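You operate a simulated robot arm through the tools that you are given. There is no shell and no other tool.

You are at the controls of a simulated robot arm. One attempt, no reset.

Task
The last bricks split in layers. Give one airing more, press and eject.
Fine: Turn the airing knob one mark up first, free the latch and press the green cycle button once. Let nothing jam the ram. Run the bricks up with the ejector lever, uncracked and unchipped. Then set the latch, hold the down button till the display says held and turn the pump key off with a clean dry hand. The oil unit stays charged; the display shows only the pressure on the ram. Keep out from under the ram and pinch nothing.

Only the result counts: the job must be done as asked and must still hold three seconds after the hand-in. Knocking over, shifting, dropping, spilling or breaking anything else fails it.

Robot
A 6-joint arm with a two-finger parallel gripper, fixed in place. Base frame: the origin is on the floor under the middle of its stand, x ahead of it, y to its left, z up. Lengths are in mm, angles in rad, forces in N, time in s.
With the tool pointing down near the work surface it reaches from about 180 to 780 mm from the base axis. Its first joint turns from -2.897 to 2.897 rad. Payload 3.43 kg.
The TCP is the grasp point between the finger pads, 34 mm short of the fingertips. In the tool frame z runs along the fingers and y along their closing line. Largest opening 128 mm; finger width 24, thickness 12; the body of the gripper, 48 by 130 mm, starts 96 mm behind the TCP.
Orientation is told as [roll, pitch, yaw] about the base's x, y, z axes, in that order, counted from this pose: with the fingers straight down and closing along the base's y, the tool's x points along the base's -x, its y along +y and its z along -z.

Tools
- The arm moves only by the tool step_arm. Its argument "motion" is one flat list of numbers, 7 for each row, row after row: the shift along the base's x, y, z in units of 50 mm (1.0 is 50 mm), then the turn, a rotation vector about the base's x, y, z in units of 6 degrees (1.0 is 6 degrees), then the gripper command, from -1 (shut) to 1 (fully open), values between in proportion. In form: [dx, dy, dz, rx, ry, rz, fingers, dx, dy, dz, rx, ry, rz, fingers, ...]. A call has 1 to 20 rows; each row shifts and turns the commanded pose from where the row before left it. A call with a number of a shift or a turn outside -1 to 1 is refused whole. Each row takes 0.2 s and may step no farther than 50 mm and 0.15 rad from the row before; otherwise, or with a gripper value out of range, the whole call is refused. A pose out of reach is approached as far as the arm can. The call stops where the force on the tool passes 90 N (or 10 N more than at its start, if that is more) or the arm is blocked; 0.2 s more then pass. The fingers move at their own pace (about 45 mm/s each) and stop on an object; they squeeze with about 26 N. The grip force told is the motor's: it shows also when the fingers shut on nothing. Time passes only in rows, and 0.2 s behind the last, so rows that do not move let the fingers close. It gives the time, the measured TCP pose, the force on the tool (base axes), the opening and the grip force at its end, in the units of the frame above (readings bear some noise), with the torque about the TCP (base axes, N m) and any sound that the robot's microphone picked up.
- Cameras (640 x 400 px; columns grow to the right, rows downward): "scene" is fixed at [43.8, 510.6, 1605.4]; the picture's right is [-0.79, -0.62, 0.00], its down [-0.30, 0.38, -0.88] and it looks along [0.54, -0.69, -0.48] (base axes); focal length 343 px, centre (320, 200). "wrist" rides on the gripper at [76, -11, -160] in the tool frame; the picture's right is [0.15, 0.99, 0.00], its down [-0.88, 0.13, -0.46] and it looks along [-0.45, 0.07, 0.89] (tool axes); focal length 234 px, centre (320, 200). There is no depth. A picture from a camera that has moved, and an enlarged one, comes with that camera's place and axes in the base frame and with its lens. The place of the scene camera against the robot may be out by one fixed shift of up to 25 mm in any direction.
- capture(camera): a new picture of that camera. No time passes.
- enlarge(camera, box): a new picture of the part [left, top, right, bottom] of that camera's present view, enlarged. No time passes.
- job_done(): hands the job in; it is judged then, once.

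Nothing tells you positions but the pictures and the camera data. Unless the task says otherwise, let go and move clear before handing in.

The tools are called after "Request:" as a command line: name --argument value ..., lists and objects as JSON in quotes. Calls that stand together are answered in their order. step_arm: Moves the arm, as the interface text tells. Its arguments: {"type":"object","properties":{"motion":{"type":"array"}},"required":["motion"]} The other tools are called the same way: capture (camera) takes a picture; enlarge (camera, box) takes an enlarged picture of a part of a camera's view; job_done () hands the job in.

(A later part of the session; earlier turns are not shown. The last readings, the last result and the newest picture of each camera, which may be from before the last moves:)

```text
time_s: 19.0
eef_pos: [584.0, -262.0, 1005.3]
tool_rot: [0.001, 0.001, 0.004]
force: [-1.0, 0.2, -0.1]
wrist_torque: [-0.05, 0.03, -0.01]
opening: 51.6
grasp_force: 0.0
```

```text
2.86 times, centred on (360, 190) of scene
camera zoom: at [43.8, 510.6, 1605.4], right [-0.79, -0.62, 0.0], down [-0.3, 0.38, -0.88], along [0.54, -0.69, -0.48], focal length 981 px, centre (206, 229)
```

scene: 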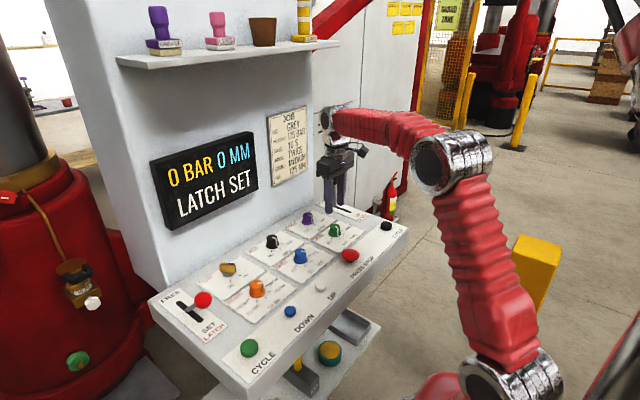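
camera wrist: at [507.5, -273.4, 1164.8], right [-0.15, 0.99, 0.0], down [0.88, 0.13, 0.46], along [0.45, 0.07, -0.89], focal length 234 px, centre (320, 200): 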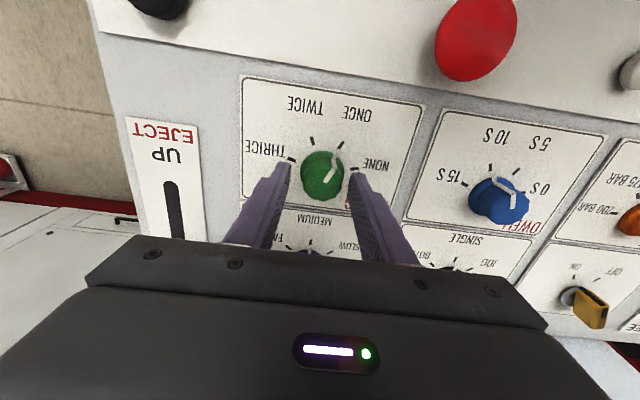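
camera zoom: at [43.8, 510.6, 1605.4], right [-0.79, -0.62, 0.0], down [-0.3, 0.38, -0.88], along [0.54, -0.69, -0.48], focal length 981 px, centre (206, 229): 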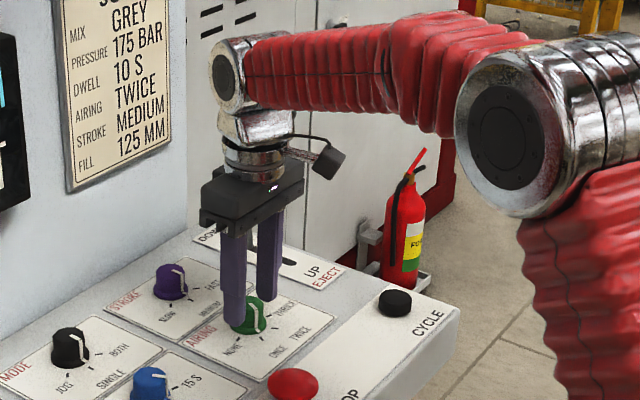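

The fingers straddle the knob; it is about 2 mm toward +y from the finger midline. I'll nudge over and close the grip.

Request:
step_arm --motion '[-0.04, 0.05, -0.06, 0, 0, 0, -0.2, 0, 0, 0, 0, 0, 0, -1, 0, 0, 0, 0, 0, 0, -1, 0, 0, 0, 0, 0, 0, -1, 0, 0, 0, 0, 0, 0, -1]'

Request:
enlarge --camera "wrist" --box '[240, 110, 400, 220]'

```text
time_s: 20.2
eef_pos: [581.2, -259.8, 1001.3]
tool_rot: [0.001, 0.0, 0.002]
force: [-0.6, -7.6, -2.0]
wrist_torque: [-0.75, -0.3, -0.01]
opening: 34.6
grasp_force: 44.6
```

```text
3.64 times, centred on (320, 165) of wrist
camera zoom: at [504.6, -270.9, 1161.7], right [-0.15, 0.99, 0.0], down [0.88, 0.13, 0.46], along [0.45, 0.07, -0.89], focal length 852 px, centre (320, 327)
```

zoom: 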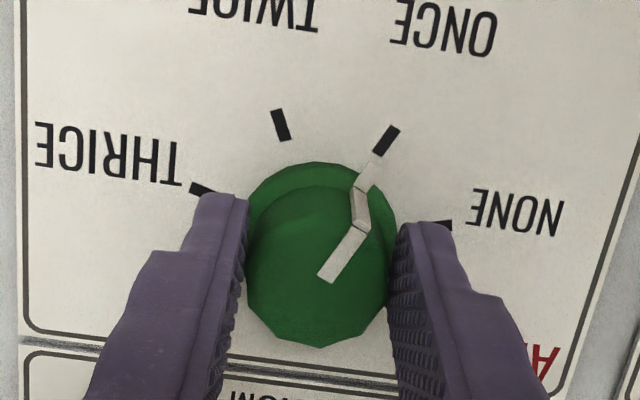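

Gripped firmly (34.6 mm). Now I'll turn it +50° about z, from ONCE to TWICE.

Request:
step_arm --motion '[0, 0, 0, 0, 0, 0.833, -1, 0, 0, 0, 0, 0, 0.833, -1, 0, 0, 0, 0, 0, 0.833, -1, 0, 0, 0, 0, 0, 0.833, -1, 0, 0, 0, 0, 0, 0.833, -1, 0, 0, 0, 0, 0, 0.833, -1, 0, 0, 0, 0, 0, 0.833, -1, 0, 0, 0, 0, 0, 0.833, -1, 0, 0, 0, 0, 0, 0.833, -1, 0, 0, 0, 0, 0, 0.833, -1, 0, 0, 0, 0, 0, 0, -1]'

Request:
enlarge --camera "wrist" --box '[240, 110, 400, 220]'

Request:
capture --camera "scene"

```text
time_s: 22.6
eef_pos: [584.5, -260.3, 1001.6]
tool_rot: [-0.01, -0.003, 0.876]
force: [40.1, -29.2, 9.8]
wrist_torque: [-1.39, 0.13, -0.06]
opening: 34.3
grasp_force: 44.3
```

```text
3.64 times, centred on (320, 165) of wrist
camera zoom: at [542.2, -324.8, 1161.4], right [-0.85, 0.52, -0.01], down [0.46, 0.76, 0.46], along [0.25, 0.39, -0.89], focal length 852 px, centre (320, 327)
```

zoom: 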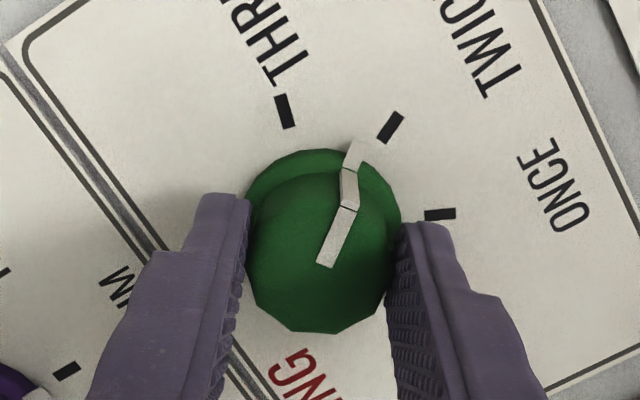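

```text
taken
```

scene: 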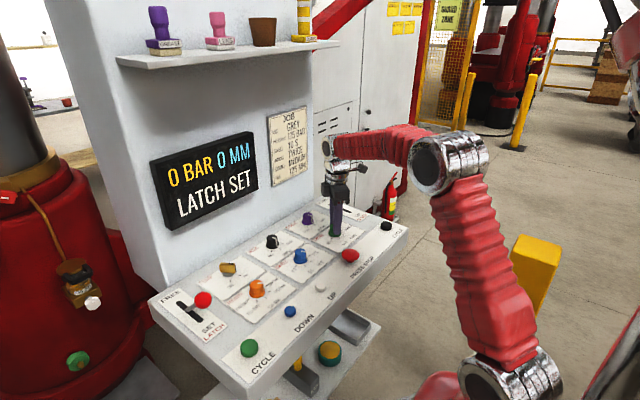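

The turn followed, but there's ~50 N sideways load, so the knob axis sits slightly toward +x of my tool axis. I'll zoom in on the pointer to see whether it truly sits at TWICE before releasing.

Request:
enlarge --camera "wrist" --box '[280, 130, 360, 200]'

Request:
enlarge --camera "scene" --box '[300, 200, 380, 260]'

```text
5.71 times, centred on (320, 165) of wrist
camera zoom: at [542.2, -324.8, 1161.4], right [-0.85, 0.52, -0.01], down [0.46, 0.76, 0.46], along [0.25, 0.39, -0.89], focal length 1338 px, centre (320, 400)
```

zoom: 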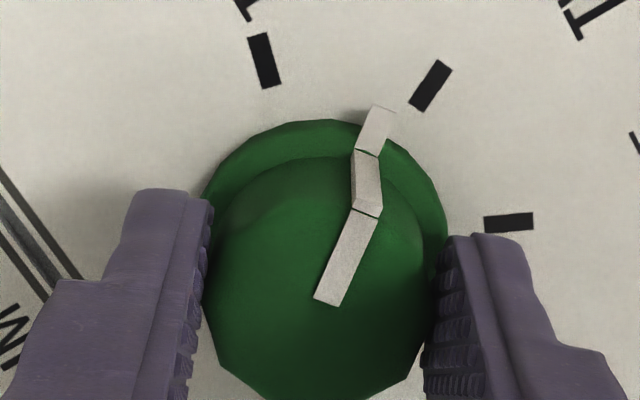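

```text
6.67 times, centred on (340, 230) of scene
camera zoom: at [43.8, 510.6, 1605.4], right [-0.79, -0.62, 0.0], down [-0.3, 0.38, -0.88], along [0.54, -0.69, -0.48], focal length 2289 px, centre (187, 0)
```

zoom: 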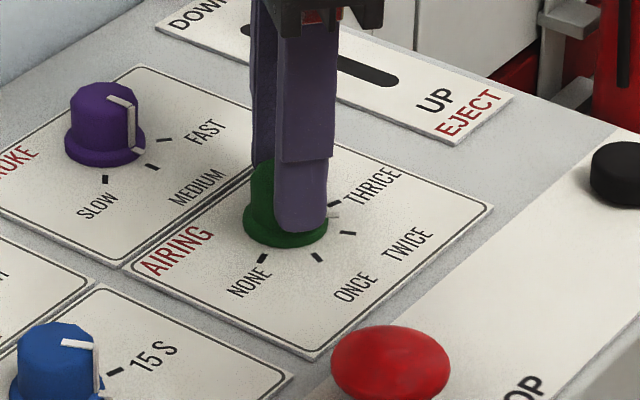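

The pointer has gone about 11° past TWICE toward THRICE. I'll relieve the side load by shifting toward the knob axis and turn back about 11° before letting go.

Request:
step_arm --motion '[0.05, -0.015, 0, 0, 0, 0, -1, 0, 0, 0, 0, 0, -0.6, -1, 0, 0, 0, 0, 0, -0.6, -1, 0, 0, 0, 0, 0, -0.6, -1, 0, 0, 0, 0, 0, 0, -1]'

Request:
enlarge --camera "wrist" --box '[280, 130, 360, 200]'

Request:
enlarge --camera "scene" --box '[300, 200, 380, 260]'

```text
time_s: 23.8
eef_pos: [584.1, -260.4, 1001.5]
tool_rot: [-0.001, -0.001, 0.688]
force: [21.5, -17.6, 16.6]
wrist_torque: [0.14, -1.26, -0.04]
opening: 33.9
grasp_force: 45.2
```

```text
5.71 times, centred on (320, 165) of wrist
camera zoom: at [531.9, -316.5, 1161.4], right [-0.74, 0.67, 0.0], down [0.6, 0.66, 0.46], along [0.31, 0.34, -0.89], focal length 1338 px, centre (320, 400)
```

zoom: 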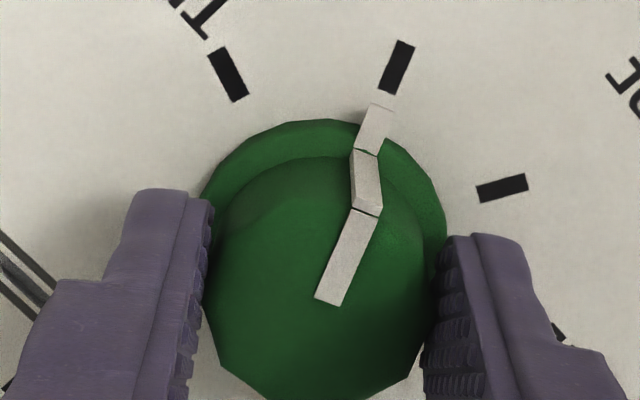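

```text
6.67 times, centred on (340, 230) of scene
camera zoom: at [43.8, 510.6, 1605.4], right [-0.79, -0.62, 0.0], down [-0.3, 0.38, -0.88], along [0.54, -0.69, -0.48], focal length 2289 px, centre (187, 0)
```

zoom: 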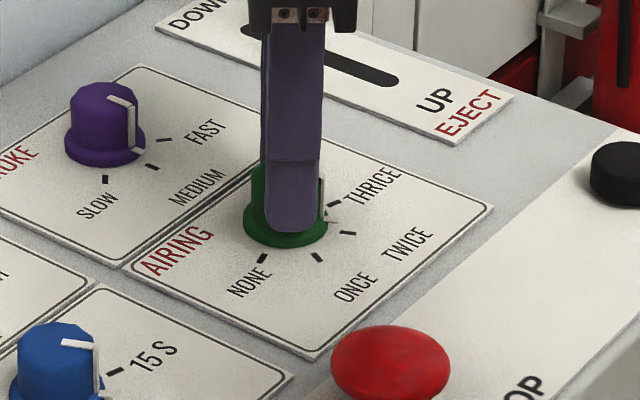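

The pointer now lines up with the TWICE mark within a degree or two. I'll open, lift off and check that it stays.

Request:
step_arm --motion '[0, 0, 0, 0, 0, 0, -0.2, 0, 0, 0, 0, 0, 0, -0.2, 0, 0, 0, 0, 0, 0, -0.2, 0, 0, 0.8, 0, 0, 0, -0.2, 0, 0, 0.8, 0, 0, 0, -0.2]'

Request:
enlarge --camera "wrist" --box '[260, 110, 380, 200]'

Request:
enlarge --camera "scene" --box '[300, 200, 380, 260]'

```text
time_s: 25.0
eef_pos: [582.4, -260.7, 1081.4]
tool_rot: [0.002, 0.0, 0.685]
force: [1.6, -0.1, -1.0]
wrist_torque: [-0.01, -0.01, -0.03]
opening: 51.4
grasp_force: 0.1
```

```text
4.44 times, centred on (320, 155) of wrist
camera zoom: at [531.5, -317.1, 1240.6], right [-0.74, 0.67, 0.0], down [0.6, 0.66, 0.46], along [0.3, 0.34, -0.89], focal length 1041 px, centre (320, 400)
```

zoom: 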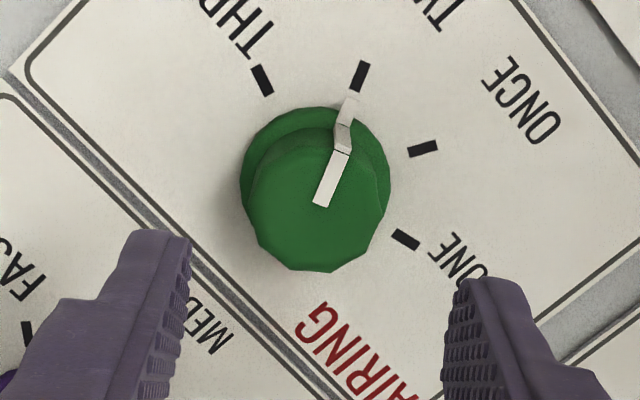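

```text
6.67 times, centred on (340, 230) of scene
camera zoom: at [43.8, 510.6, 1605.4], right [-0.79, -0.62, 0.0], down [-0.3, 0.38, -0.88], along [0.54, -0.69, -0.48], focal length 2289 px, centre (187, 0)
```

zoom: 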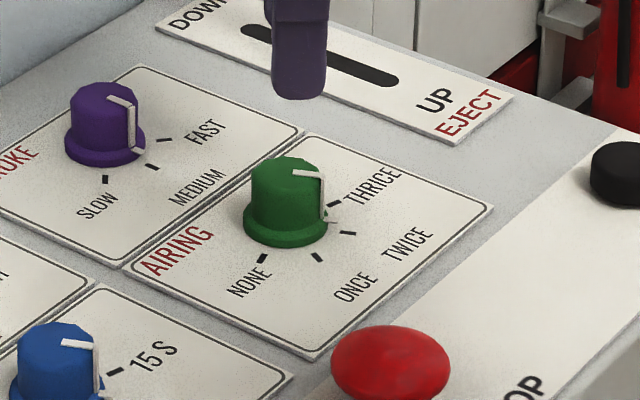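

Airing now stays on TWICE. Next is the latch: its red ball is near (591, 232, 1036), tilted toward SET, with the slot running x ≈ 615–708 and the wall at x ≈ 770. I'll move over there with a slight forward tilt to look closely.

Request:
step_arm --motion '[0, 0, 0.8, 0, 0, -0.6, -0.2, -0.26, 0.8, 0.1, 0, 0, -0.66, -0.2, -0.26, 0.8, 0.1, 0, 0, -0.66, -0.2, -0.26, 0.8, 0.1, 0, 0, -0.66, -0.2, -0.26, 0.8, 0.1, 0, 0, -0.66, -0.2, -0.26, 0.8, 0.1, 0, 0, -0.66, -0.2, -0.26, 0.8, 0.1, 0, 0, -0.66, -0.2, -0.26, 0.8, 0.1, 0, 0, -0.66, -0.2, -0.26, 0.8, 0, 0, 0, -0.66, 0.1, -0.26, 0.8, 0, 0, 0, -0.66, 0.1, 0, 0.6, 0, 0, -1, 0, 0.1, 0, 0, 0, 0, -1, 0, 0.1, 0, 0, 0, 0, -1, 0, 0.1, 0, 0, 0, 0, -1, 0, 0.1]'

Request:
capture --camera "wrist"

Request:
capture --camera "scene"

```text
time_s: 28.0
eef_pos: [466.5, 130.1, 1154.5]
tool_rot: [0.004, -0.419, 0.001]
force: [0.5, 0.5, -0.4]
wrist_torque: [-0.05, 0.01, 0.02]
opening: 70.4
grasp_force: 0.1
```

```text
taken
camera wrist: at [330.9, 119.6, 1270.6], right [-0.14, 0.99, -0.06], down [0.62, 0.13, 0.78], along [0.77, 0.07, -0.63], focal length 234 px, centre (320, 200)
```

wrist: 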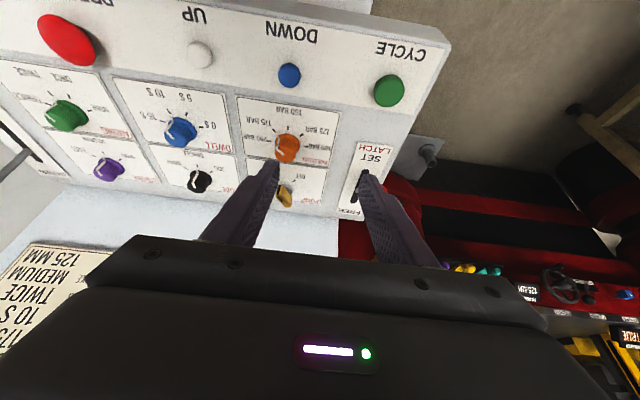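

```text
taken
```

scene: 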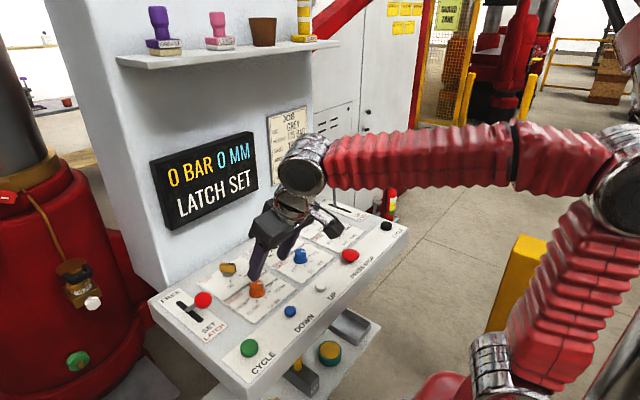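

Request:
step_arm --motion '[-0.3, 0.9, 0, 0, 0, 0, 0.1, -0.2, 0.9, 0, 0, 0, 0, 0.1]'

Request:
capture --camera "wrist"

Request:
enlarge --camera "wrist" --box '[240, 120, 400, 230]'

```text
time_s: 28.6
eef_pos: [441.0, 219.2, 1156.6]
tool_rot: [0.002, -0.418, 0.001]
force: [-0.1, 0.5, 0.7]
wrist_torque: [0.01, -0.01, -0.02]
opening: 70.3
grasp_force: 0.0
```

```text
taken
camera wrist: at [305.7, 208.9, 1271.7], right [-0.13, 0.99, -0.06], down [0.62, 0.13, 0.78], along [0.77, 0.07, -0.63], focal length 234 px, centre (320, 200)
```

wrist: 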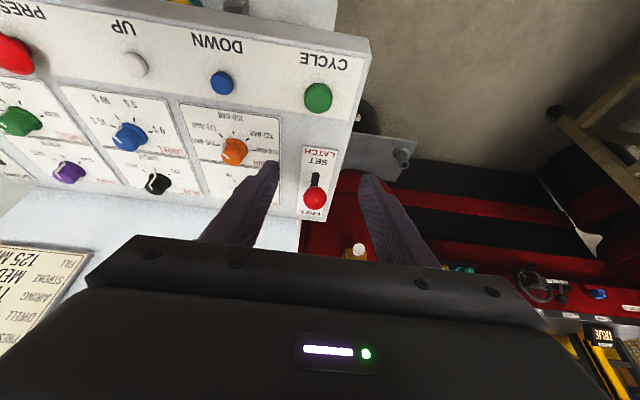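

```text
3.64 times, centred on (320, 175) of wrist
camera zoom: at [305.7, 208.9, 1271.7], right [-0.13, 0.99, -0.06], down [0.62, 0.13, 0.78], along [0.77, 0.07, -0.63], focal length 852 px, centre (320, 291)
```

zoom: 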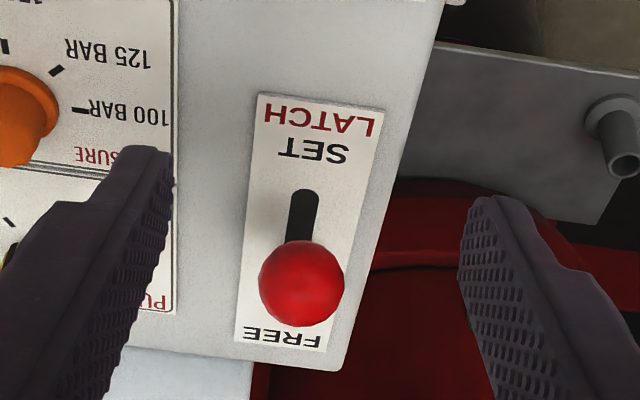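

The ball centre solves to (588, 225, 1040), radius ≈ 18.5, pivoting about (661, 224, 957). I'll line up along the tool axis with fingers straddling it in y, then check.

Request:
step_arm --motion '[0.73, 0.04, -0.23, 0, 0, 0, -0.06, 0.73, 0.04, -0.23, 0, 0, 0, -0.06, 0.73, 0.04, -0.23, 0, 0, 0, -0.06, 0, 0, 0, 0, 0, 0, -0.06]'

Request:
capture --camera "wrist"

Request:
enlarge --camera "scene" --box '[140, 220, 300, 340]'

```text
time_s: 29.6
eef_pos: [550.9, 224.8, 1120.3]
tool_rot: [0.001, -0.418, 0.002]
force: [-0.9, -0.2, 0.6]
wrist_torque: [-0.03, -0.01, -0.02]
opening: 60.2
grasp_force: 0.0
```

```text
taken
camera wrist: at [415.8, 213.3, 1235.3], right [-0.14, 0.99, -0.06], down [0.62, 0.13, 0.77], along [0.77, 0.07, -0.63], focal length 234 px, centre (320, 200)
```

wrist: 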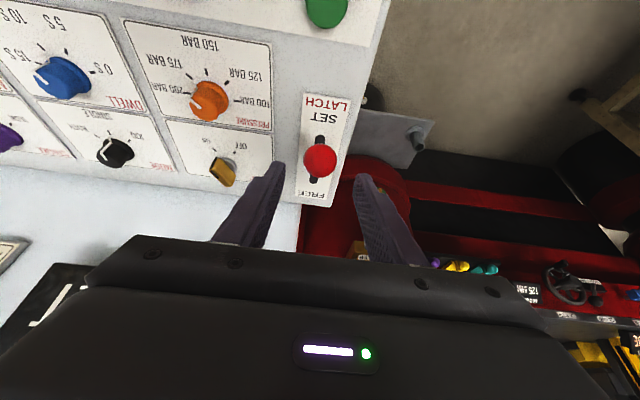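

```text
3.33 times, centred on (220, 280) of scene
camera zoom: at [43.8, 510.6, 1605.4], right [-0.79, -0.62, 0.0], down [-0.3, 0.38, -0.88], along [0.54, -0.69, -0.48], focal length 1144 px, centre (653, -67)
```

zoom: 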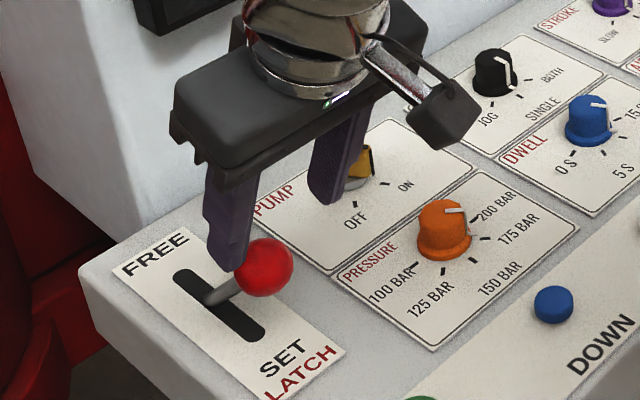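

The ball sits right on the tool axis. I'll advance 80 mm along the fingers and then close on it.

Request:
step_arm --motion '[0.217, 0, -0.487, 0, 0, 0, -0.06, 0.217, 0, -0.487, 0, 0, 0, -0.06, 0.217, 0, -0.46, 0, 0, 0, -0.06, 0, 0, 0, 0, 0, 0, -0.06]'

Request:
enlarge --camera "wrist" --box '[220, 100, 420, 230]'

Request:
enlarge --camera "scene" --box '[140, 220, 300, 340]'

```text
time_s: 30.6
eef_pos: [582.3, 225.7, 1048.3]
tool_rot: [0.0, -0.42, 0.003]
force: [0.2, 0.3, -0.7]
wrist_torque: [0.03, -0.02, 0.0]
opening: 60.0
grasp_force: 0.1
```

```text
3.08 times, centred on (320, 165) of wrist
camera zoom: at [447.9, 214.3, 1163.2], right [-0.14, 0.99, -0.06], down [0.62, 0.13, 0.77], along [0.77, 0.07, -0.63], focal length 720 px, centre (320, 308)
```

zoom: 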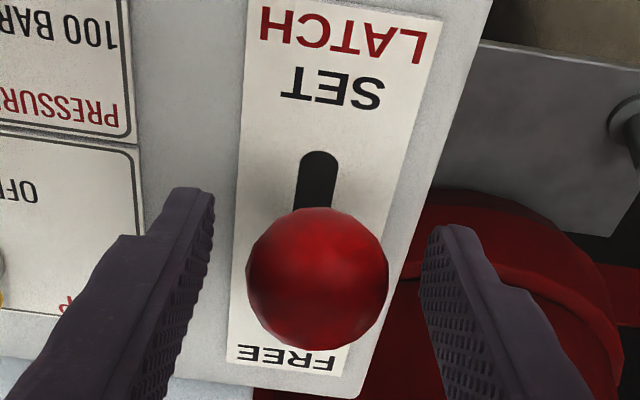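

```text
3.33 times, centred on (220, 280) of scene
camera zoom: at [43.8, 510.6, 1605.4], right [-0.79, -0.62, 0.0], down [-0.3, 0.38, -0.88], along [0.54, -0.69, -0.48], focal length 1144 px, centre (653, -67)
```

zoom: 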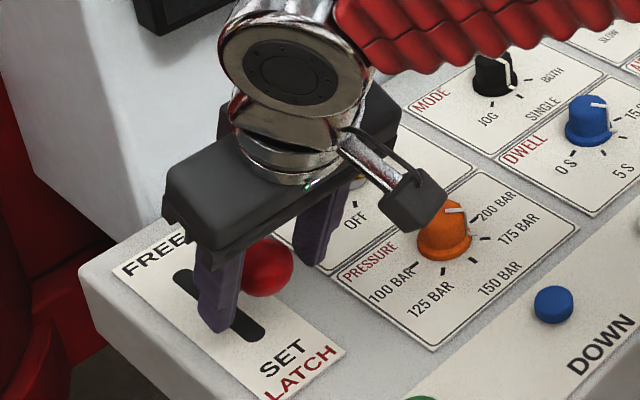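

Request:
step_arm --motion '[0, 0, 0, 0, 0, 0, -1, 0, 0, 0, 0, 0, 0, -1, 0, 0, 0, 0, 0, 0, -1, 0, 0, 0, 0, 0, 0, -1, 0, 0, 0, 0, 0, 0, -1]'

Request:
capture --camera "scene"

```text
time_s: 31.8
eef_pos: [582.4, 225.0, 1049.1]
tool_rot: [0.002, -0.419, 0.003]
force: [1.3, -5.0, -1.9]
wrist_torque: [-0.06, 0.0, -0.03]
opening: 37.0
grasp_force: 45.3
```

```text
taken
```

scene: 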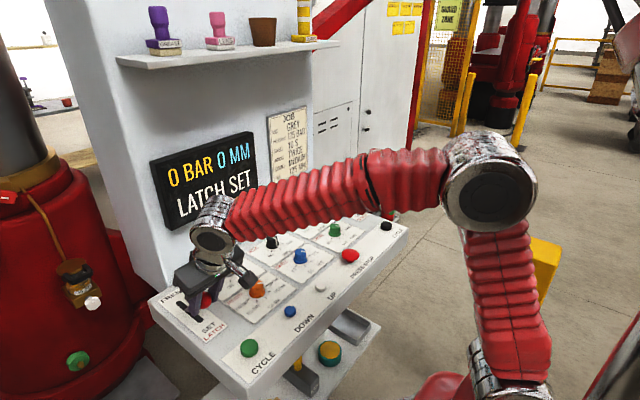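

Gripped the ball (37 mm) with little load. I'll begin moving it along its arc toward FREE in small steps, watching force.

Request:
step_arm --motion '[0.266, 0, 0.218, 0, 0, 0, -1, 0.306, 0, 0.18, 0, 0, 0, -1, 0.332, 0, 0.13, 0, 0, 0, -1]'

Request:
enlarge --camera "scene" --box '[140, 120, 300, 340]'

Request:
enlarge --camera "wrist" --box '[220, 100, 420, 230]'

```text
time_s: 32.6
eef_pos: [627.5, 224.0, 1077.0]
tool_rot: [0.001, -0.422, 0.002]
force: [-11.9, -8.8, 4.3]
wrist_torque: [-0.14, 1.22, -0.07]
opening: 36.8
grasp_force: 44.5
```

```text
1.82 times, centred on (220, 230) of scene
camera zoom: at [43.8, 510.6, 1605.4], right [-0.79, -0.62, 0.0], down [-0.3, 0.38, -0.88], along [0.54, -0.69, -0.48], focal length 624 px, centre (502, 146)
```

zoom: 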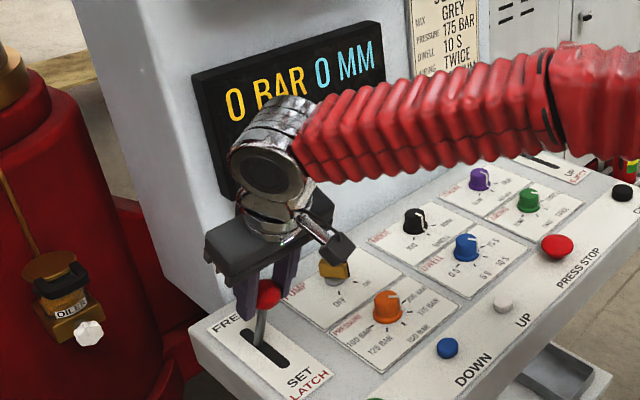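

```text
3.08 times, centred on (320, 165) of wrist
camera zoom: at [493.4, 214.0, 1192.3], right [-0.14, 0.99, -0.06], down [0.62, 0.13, 0.78], along [0.77, 0.07, -0.63], focal length 720 px, centre (320, 308)
```

zoom: 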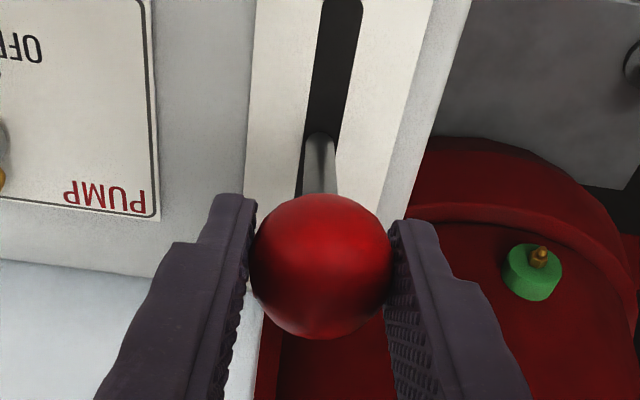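

The lever follows with only ~12 N. I'll continue in small steps and re-check the ball's place between the fingers.

Request:
step_arm --motion '[0.31, 0, 0.08, 0, 0, 0, -1, 0.32, 0, 0.04, 0, 0, 0, -1]'

Request:
enlarge --camera "wrist" --box '[220, 100, 420, 230]'

Request:
enlarge --camera "scene" --box '[140, 120, 300, 340]'

```text
time_s: 33.2
eef_pos: [657.9, 224.6, 1083.8]
tool_rot: [0.002, -0.422, 0.002]
force: [-8.9, -2.2, 11.8]
wrist_torque: [0.01, 1.03, -0.05]
opening: 36.9
grasp_force: 45.5
```

```text
3.08 times, centred on (320, 165) of wrist
camera zoom: at [523.4, 213.7, 1199.1], right [-0.14, 0.99, -0.06], down [0.62, 0.13, 0.78], along [0.78, 0.07, -0.63], focal length 720 px, centre (320, 308)
```

zoom: 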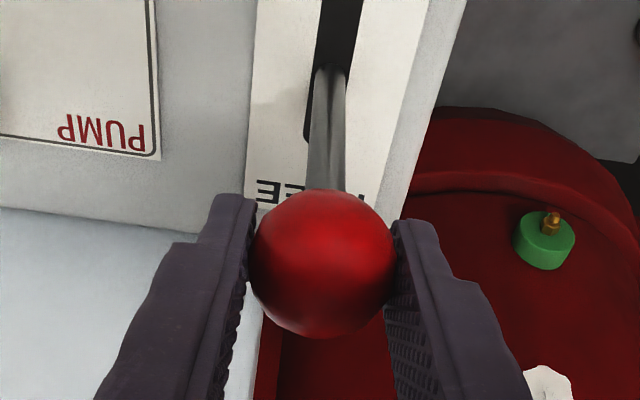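

```text
1.82 times, centred on (220, 230) of scene
camera zoom: at [43.8, 510.6, 1605.4], right [-0.79, -0.62, 0.0], down [-0.3, 0.38, -0.88], along [0.54, -0.69, -0.48], focal length 624 px, centre (502, 146)
```

zoom: 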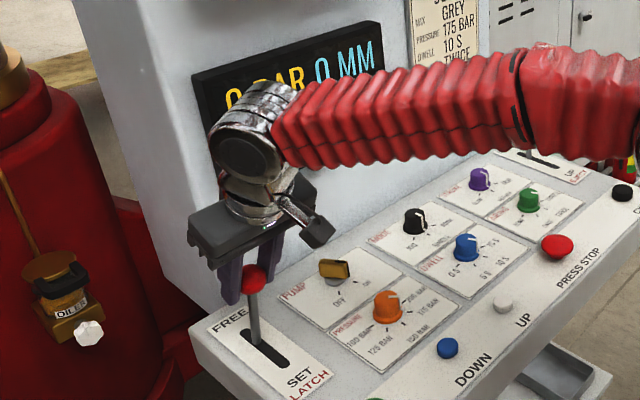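

Request:
step_arm --motion '[0.32, 0, -0.02, 0, 0, 0, -1, 0.32, 0, -0.04, 0, 0, 0, -1]'

Request:
enlarge --camera "wrist" --box '[220, 100, 420, 230]'

Request:
enlarge --camera "scene" --box '[140, 120, 300, 340]'

```text
time_s: 33.8
eef_pos: [691.6, 223.7, 1081.5]
tool_rot: [0.001, -0.426, 0.0]
force: [-0.9, -2.8, 26.5]
wrist_torque: [0.05, 0.47, -0.02]
opening: 36.8
grasp_force: 44.6
```

```text
3.08 times, centred on (320, 165) of wrist
camera zoom: at [555.6, 213.9, 1195.6], right [-0.13, 0.99, -0.06], down [0.61, 0.13, 0.78], along [0.78, 0.07, -0.62], focal length 720 px, centre (320, 308)
```

zoom: 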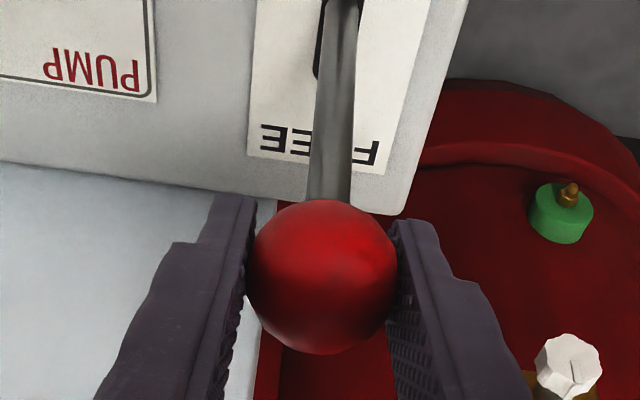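

```text
1.82 times, centred on (220, 230) of scene
camera zoom: at [43.8, 510.6, 1605.4], right [-0.79, -0.62, 0.0], down [-0.3, 0.38, -0.88], along [0.54, -0.69, -0.48], focal length 624 px, centre (502, 146)
```

zoom: 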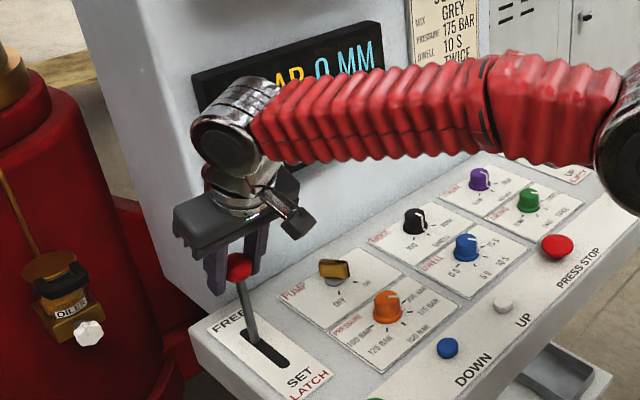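

Request:
step_arm --motion '[0.32, 0, 0, 0, 0, 0, -1, 0.32, 0, -0.04, 0, 0, 0, -1]'

Request:
enlarge --camera "wrist" --box '[220, 100, 420, 230]'

Request:
enlarge --camera "scene" --box '[140, 120, 300, 340]'

```text
time_s: 34.4
eef_pos: [724.6, 225.9, 1074.6]
tool_rot: [0.003, -0.42, 0.002]
force: [1.6, -0.7, 1.8]
wrist_torque: [-0.08, -0.1, 0.02]
opening: 0.0
grasp_force: 32.5
```

```text
3.08 times, centred on (320, 165) of wrist
camera zoom: at [589.8, 215.0, 1191.7], right [-0.14, 0.99, -0.06], down [0.62, 0.13, 0.78], along [0.77, 0.07, -0.63], focal length 720 px, centre (320, 308)
```

zoom: 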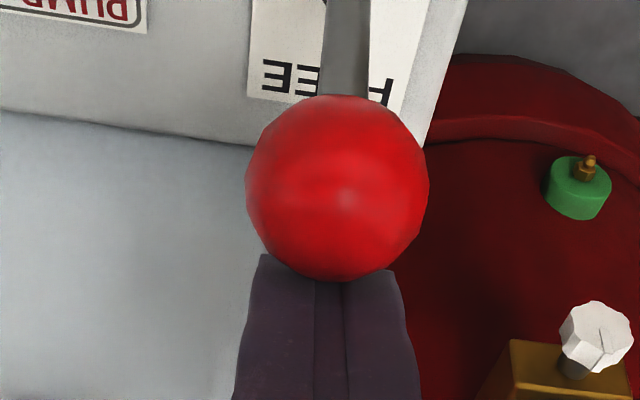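

```text
1.82 times, centred on (220, 230) of scene
camera zoom: at [43.8, 510.6, 1605.4], right [-0.79, -0.62, 0.0], down [-0.3, 0.38, -0.88], along [0.54, -0.69, -0.48], focal length 624 px, centre (502, 146)
```

zoom: 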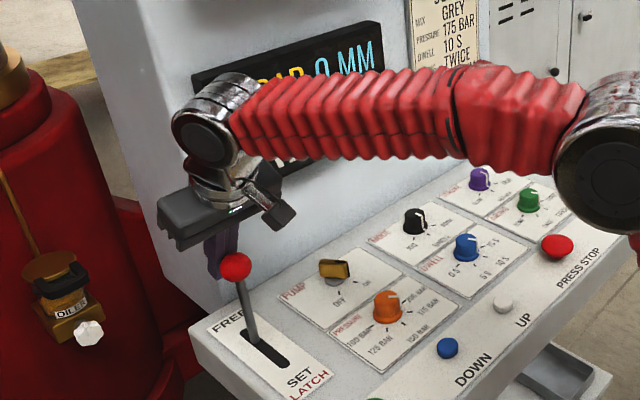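

The ball slipped out of the grip around upright and the fingers shut just beyond it. I'll rise straight up clear of the lever, move back, and see what the display and lever show.

Request:
step_arm --motion '[0, 0, 0.5, 0, 0, 0, -1, 0, 0, 0.6, 0, 0, 0, -1, 0, 0, 0.6, 0, 0, 0, -1, 0, 0, 0.6, 0, 0, 0, -1, -0.8, 0, 0.3, 0, 0, 0, -0.5, -0.8, -0.2, 0, 0, 0, 0, -0.06, -0.8, -0.2, 0, 0, 0, 0, -0.06, -0.8, -0.2, 0, 0, 0, 0, -0.06]'

Request:
capture --camera "scene"

Request:
enlarge --camera "scene" --box '[140, 120, 300, 340]'

Request:
capture --camera "wrist"

```text
time_s: 36.2
eef_pos: [562.4, 194.8, 1206.6]
tool_rot: [0.002, -0.419, 0.0]
force: [0.0, -0.1, -0.1]
wrist_torque: [0.0, -0.03, -0.03]
opening: 60.4
grasp_force: 0.1
```

```text
taken
```

scene: 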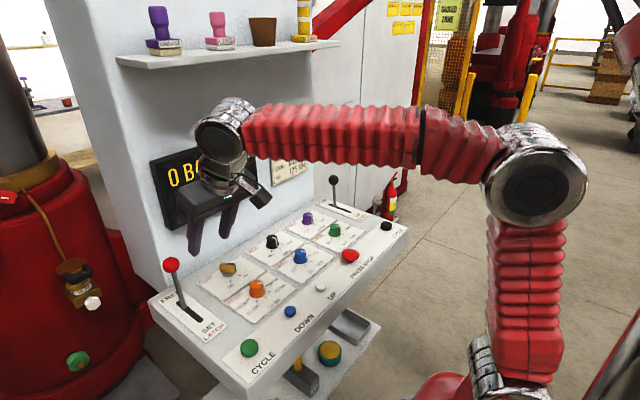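

```text
1.82 times, centred on (220, 230) of scene
camera zoom: at [43.8, 510.6, 1605.4], right [-0.79, -0.62, 0.0], down [-0.3, 0.38, -0.88], along [0.54, -0.69, -0.48], focal length 624 px, centre (502, 146)
```

zoom: 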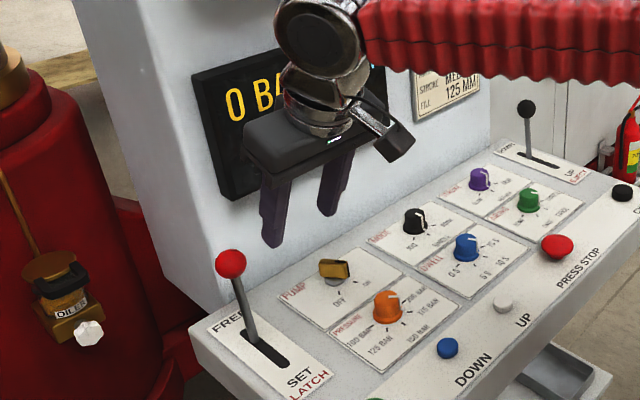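

```text
taken
camera wrist: at [428.1, 183.5, 1322.0], right [-0.14, 0.99, -0.06], down [0.62, 0.13, 0.77], along [0.77, 0.07, -0.63], focal length 234 px, centre (320, 200)
```

wrist: 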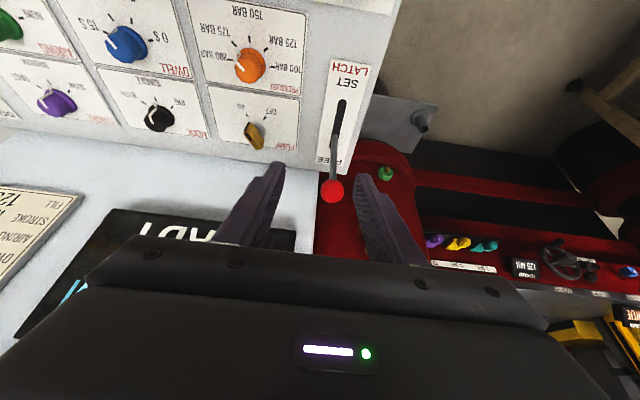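

The lever now stands past upright toward FREE, and the display text has changed. I'll back off so the scene camera can read it.

Request:
step_arm --motion '[-0.6, -0.7, 0, 0, 0, 0, -0.06, -0.6, -0.7, 0, 0, 0, 0, -0.06, -0.6, -0.7, 0, 0, 0, 0, -0.06, -0.6, -0.7, 0, 0, 0, 0, -0.06, -0.6, -0.7, 0, 0, 0, 0, -0.06]'

Request:
capture --camera "scene"

Request:
enlarge --camera "scene" --box '[120, 220, 260, 350]'

```text
time_s: 37.4
eef_pos: [411.4, 22.6, 1206.1]
tool_rot: [0.002, -0.421, 0.004]
force: [0.4, 0.7, -0.4]
wrist_torque: [0.04, 0.02, 0.0]
opening: 60.4
grasp_force: 0.0
```

```text
taken
```

scene: 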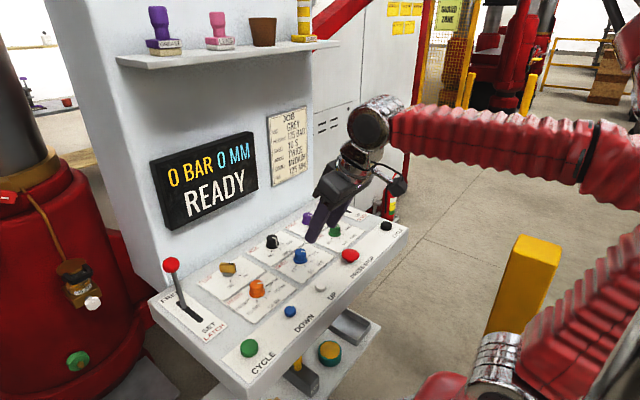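

```text
3.08 times, centred on (190, 285) of scene
camera zoom: at [43.8, 510.6, 1605.4], right [-0.79, -0.62, 0.0], down [-0.3, 0.38, -0.88], along [0.54, -0.69, -0.48], focal length 1056 px, centre (720, -62)
```

zoom: 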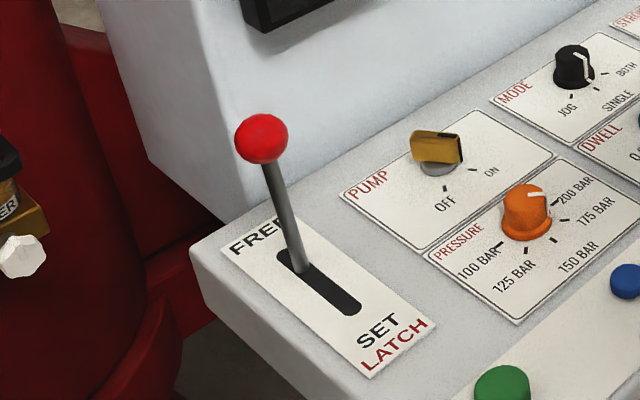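

The display reads READY and the latch stands at the FREE end, matching how the ejector lever stands at its own end. Next is the green cycle button near (464.5, 209, 966); I'll bring the closed fingers above it.

Request:
step_arm --motion '[0.177, 0.62, -0.353, 0, 0.67, 0, -1, 0.177, 0.62, -0.353, 0, 0.67, 0, -1, 0.177, 0.62, -0.353, 0, 0.67, 0, -1, 0.177, 0.62, -0.353, 0, 0.67, 0, -1, 0.177, 0.62, -0.353, 0, 0.67, 0, -1, 0.177, 0.62, -0.353, 0, 0.67, 0, -1]'

Request:
capture --camera "wrist"

Request:
enlarge --camera "wrist" --box '[240, 90, 400, 210]'

Request:
capture --camera "scene"

```text
time_s: 38.8
eef_pos: [467.3, 208.5, 1103.6]
tool_rot: [0.0, 0.002, 0.003]
force: [1.2, -0.3, -1.2]
wrist_torque: [0.01, -0.06, -0.01]
opening: 0.1
grasp_force: 25.8
```

```text
taken
camera wrist: at [391.0, 197.5, 1262.1], right [-0.15, 0.99, 0.0], down [0.88, 0.13, 0.45], along [0.45, 0.07, -0.89], focal length 234 px, centre (320, 200)
```

wrist: 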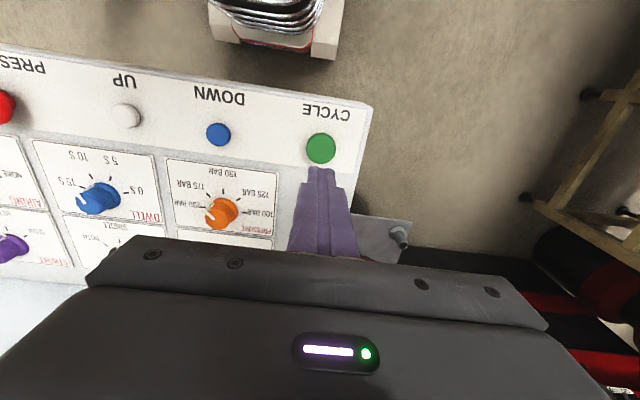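

```text
3.33 times, centred on (320, 150) of wrist
camera zoom: at [391.0, 197.5, 1262.1], right [-0.15, 0.99, 0.0], down [0.88, 0.13, 0.45], along [0.45, 0.07, -0.89], focal length 781 px, centre (320, 367)
```

zoom: 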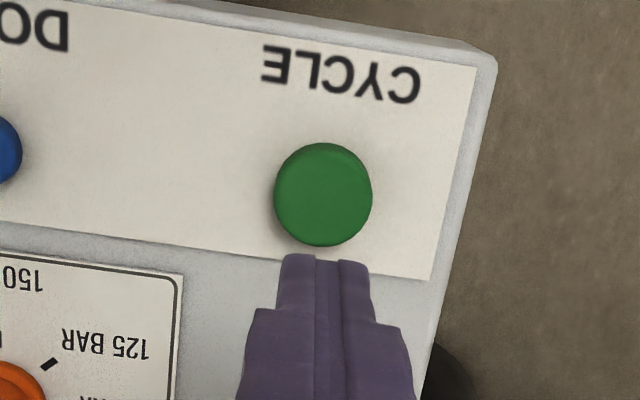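

```text
taken
```

scene: 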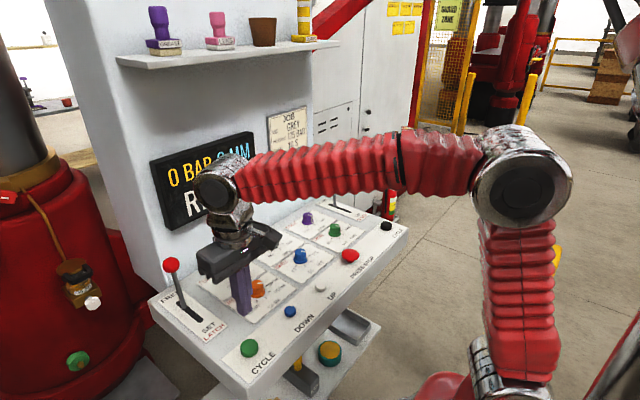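

The tool axis falls almost exactly on the button. I'll descend close to it, then press in small steps.

Request:
step_arm --motion '[0, 0.03, -0.9, 0, 0, 0, -1, 0, 0, -0.86, 0, 0, 0, -1, 0, 0, 0, 0, 0, 0, -1]'

Request:
enlarge --camera "scene" --box '[140, 120, 300, 220]'

Request:
enlarge --camera "wrist" --box '[240, 90, 400, 210]'

```text
time_s: 39.6
eef_pos: [463.8, 209.1, 1013.7]
tool_rot: [0.003, 0.002, 0.002]
force: [-0.1, 0.6, -0.1]
wrist_torque: [0.01, 0.02, 0.02]
opening: 0.1
grasp_force: 26.0
```

```text
4.00 times, centred on (220, 170) of scene
camera zoom: at [43.8, 510.6, 1605.4], right [-0.79, -0.62, 0.0], down [-0.3, 0.38, -0.88], along [0.54, -0.69, -0.48], focal length 1373 px, centre (720, 320)
```

zoom: 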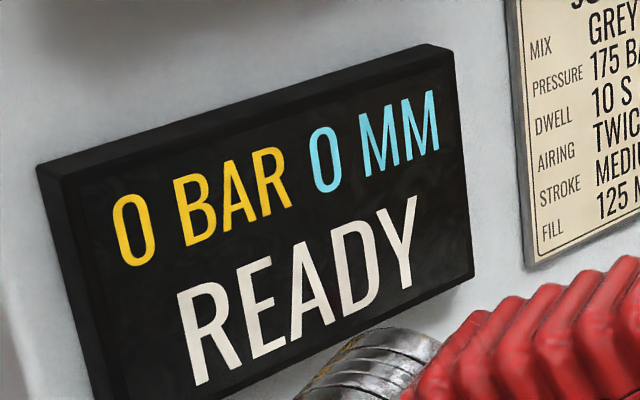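

```text
3.33 times, centred on (320, 150) of wrist
camera zoom: at [388.1, 197.8, 1173.1], right [-0.15, 0.99, 0.0], down [0.88, 0.13, 0.45], along [0.45, 0.07, -0.89], focal length 781 px, centre (320, 367)
```

zoom: 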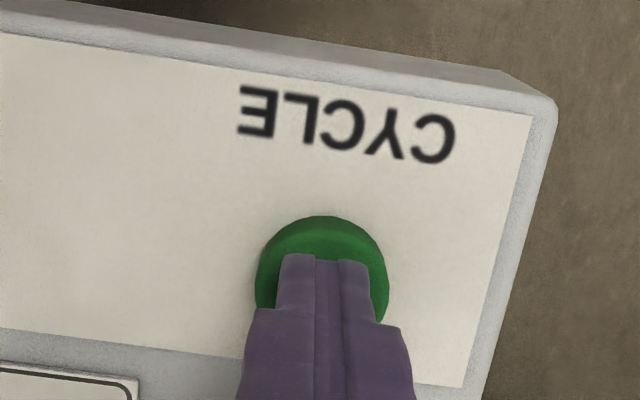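

The fingertips hover over the button and the display is readable. I'll lower 3 mm at a time until it clicks.

Request:
step_arm --motion '[0, 0, -0.06, 0, 0, 0, -1, 0, 0, -0.06, 0, 0, 0, -1, 0, 0, -0.06, 0, 0, 0, -1, 0, 0, -0.06, 0, 0, 0, -1]'

Request:
enlarge --camera "scene" --box '[140, 120, 300, 220]'

```text
time_s: 40.6
eef_pos: [465.4, 208.8, 1002.0]
tool_rot: [0.001, 0.003, 0.003]
force: [-0.3, -0.8, 2.1]
wrist_torque: [-0.05, -0.01, -0.04]
opening: 0.0
grasp_force: 26.3
heard: click
```

```text
4.00 times, centred on (220, 170) of scene
camera zoom: at [43.8, 510.6, 1605.4], right [-0.79, -0.62, 0.0], down [-0.3, 0.38, -0.88], along [0.54, -0.69, -0.48], focal length 1373 px, centre (720, 320)
```

zoom: 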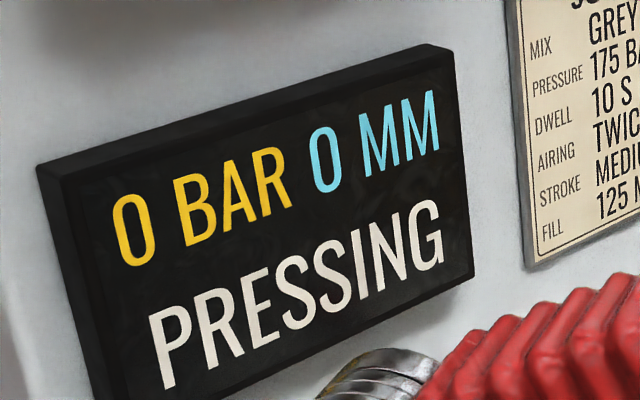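

A click, and the display says PRESSING. I'll lift off straight away and watch the cycle without touching anything.

Request:
step_arm --motion '[0, 0, 0.5, 0, 0, 0, -1, 0, 0, 0.8, 0, 0, 0, -1, 0, 0, 0.8, 0, 0, 0, -1, 0, 0, 0.4, 0, 0, 0, -1]'

Request:
enlarge --camera "scene" --box '[140, 120, 300, 220]'

Request:
capture --camera "scene"

```text
time_s: 41.6
eef_pos: [467.9, 208.9, 1126.9]
tool_rot: [0.0, 0.003, 0.001]
force: [0.2, -0.3, 0.7]
wrist_torque: [0.0, -0.01, 0.01]
opening: 0.1
grasp_force: 26.4
```

```text
4.00 times, centred on (220, 170) of scene
camera zoom: at [43.8, 510.6, 1605.4], right [-0.79, -0.62, 0.0], down [-0.3, 0.38, -0.88], along [0.54, -0.69, -0.48], focal length 1373 px, centre (720, 320)
```

zoom: 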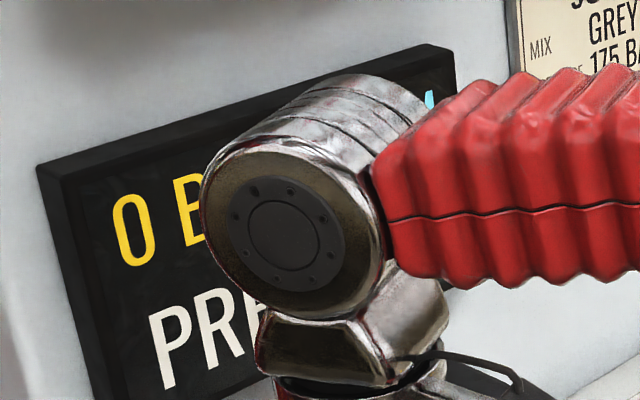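

```text
taken
```

scene: 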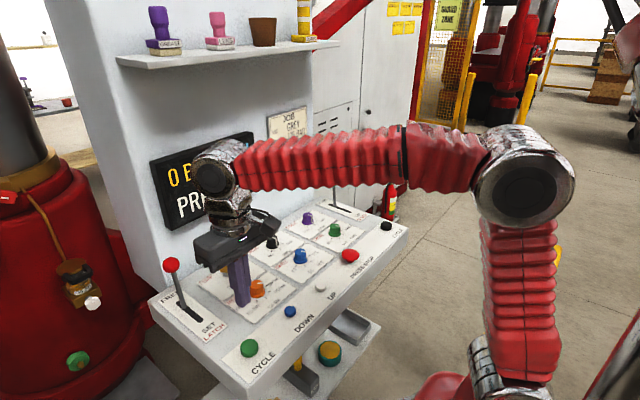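

I'll move the arm to the right, clear of the display, toward the ejector lever and keep watching.

Request:
step_arm --motion '[-0.1, -0.9, 0.1, 0, 0, 0, -1, -0.1, -0.9, 0.1, 0, 0, 0, -1, -0.1, -0.9, 0.1, 0, 0, 0, -1, -0.1, -0.9, 0.1, 0, 0, 0, -1, 0, -0.9, 0, 0, 0, 0, -0.06, 0, -0.9, 0, 0, 0, 0, -0.06, 0, -0.9, 0, 0, 0, 0, -0.06, 0, -0.9, 0, 0, 0, 0, -0.06, 0, -0.9, 0, 0, 0, 0, -0.06, 0, -0.9, 0, 0, 0, 0, -0.06]'

Request:
capture --camera "scene"

Request:
enlarge --camera "scene" --box '[140, 120, 300, 220]'

Request:
capture --camera "wrist"

```text
time_s: 43.8
eef_pos: [448.9, -242.9, 1147.5]
tool_rot: [0.002, 0.003, 0.001]
force: [0.8, 0.0, -0.4]
wrist_torque: [0.01, 0.01, 0.0]
opening: 60.1
grasp_force: 0.1
```

```text
taken
```

scene: 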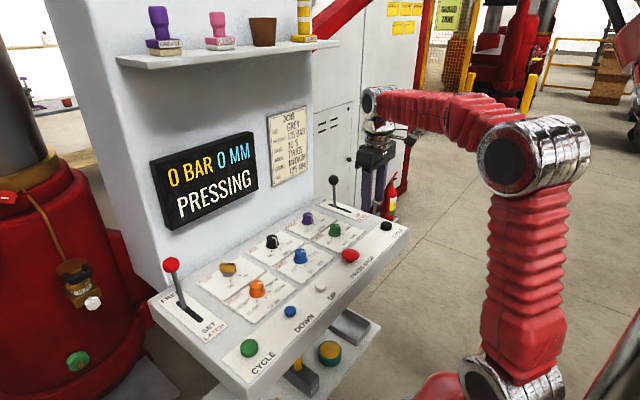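

```text
4.00 times, centred on (220, 170) of scene
camera zoom: at [43.8, 510.6, 1605.4], right [-0.79, -0.62, 0.0], down [-0.3, 0.38, -0.88], along [0.54, -0.69, -0.48], focal length 1373 px, centre (720, 320)
```

zoom: 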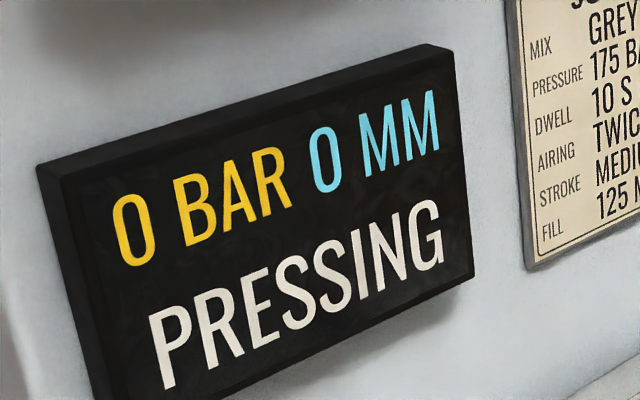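

```text
taken
camera wrist: at [372.2, -254.0, 1307.6], right [-0.15, 0.99, 0.0], down [0.88, 0.13, 0.45], along [0.45, 0.07, -0.89], focal length 234 px, centre (320, 200)
```

wrist: 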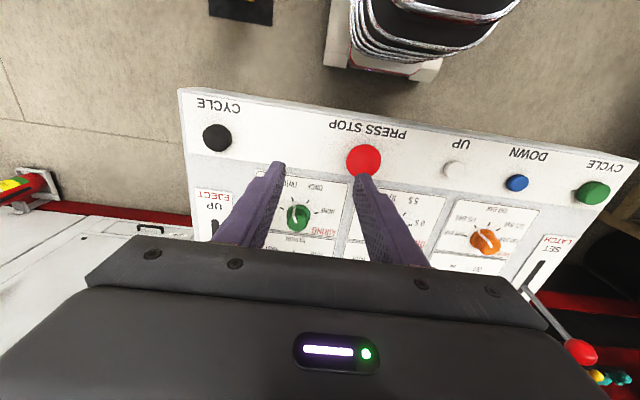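

The ram is still on its way (0 BAR, 0 MM). I'll wait in place a few seconds.

Request:
step_arm --motion '[0, 0, 0, 0, 0, 0, -0.06, 0, 0, 0, 0, 0, 0, -0.06, 0, 0, 0, 0, 0, 0, -0.06, 0, 0, 0, 0, 0, 0, -0.06, 0, 0, 0, 0, 0, 0, -0.06, 0, 0, 0, 0, 0, 0, -0.06, 0, 0, 0, 0, 0, 0, -0.06, 0, 0, 0, 0, 0, 0, -0.06, 0, 0, 0, 0, 0, 0, -0.06, 0, 0, 0, 0, 0, 0, -0.06]'

Request:
enlarge --camera "scene" --box '[140, 120, 300, 220]'

```text
time_s: 46.0
eef_pos: [447.7, -241.6, 1147.4]
tool_rot: [0.001, 0.002, 0.002]
force: [0.1, -1.1, 0.6]
wrist_torque: [0.03, 0.04, 0.02]
opening: 60.5
grasp_force: 0.1
```

```text
4.00 times, centred on (220, 170) of scene
camera zoom: at [43.8, 510.6, 1605.4], right [-0.79, -0.62, 0.0], down [-0.3, 0.38, -0.88], along [0.54, -0.69, -0.48], focal length 1373 px, centre (720, 320)
```

zoom: 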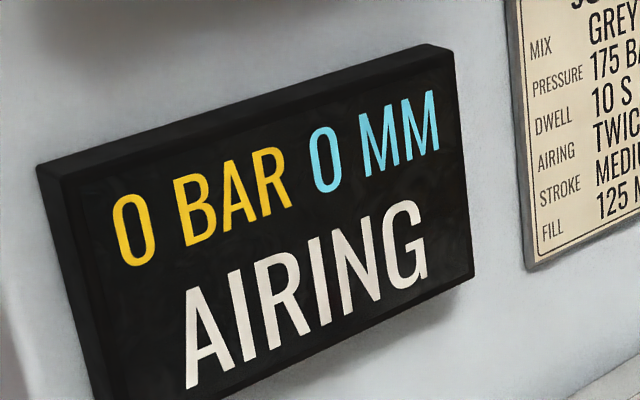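

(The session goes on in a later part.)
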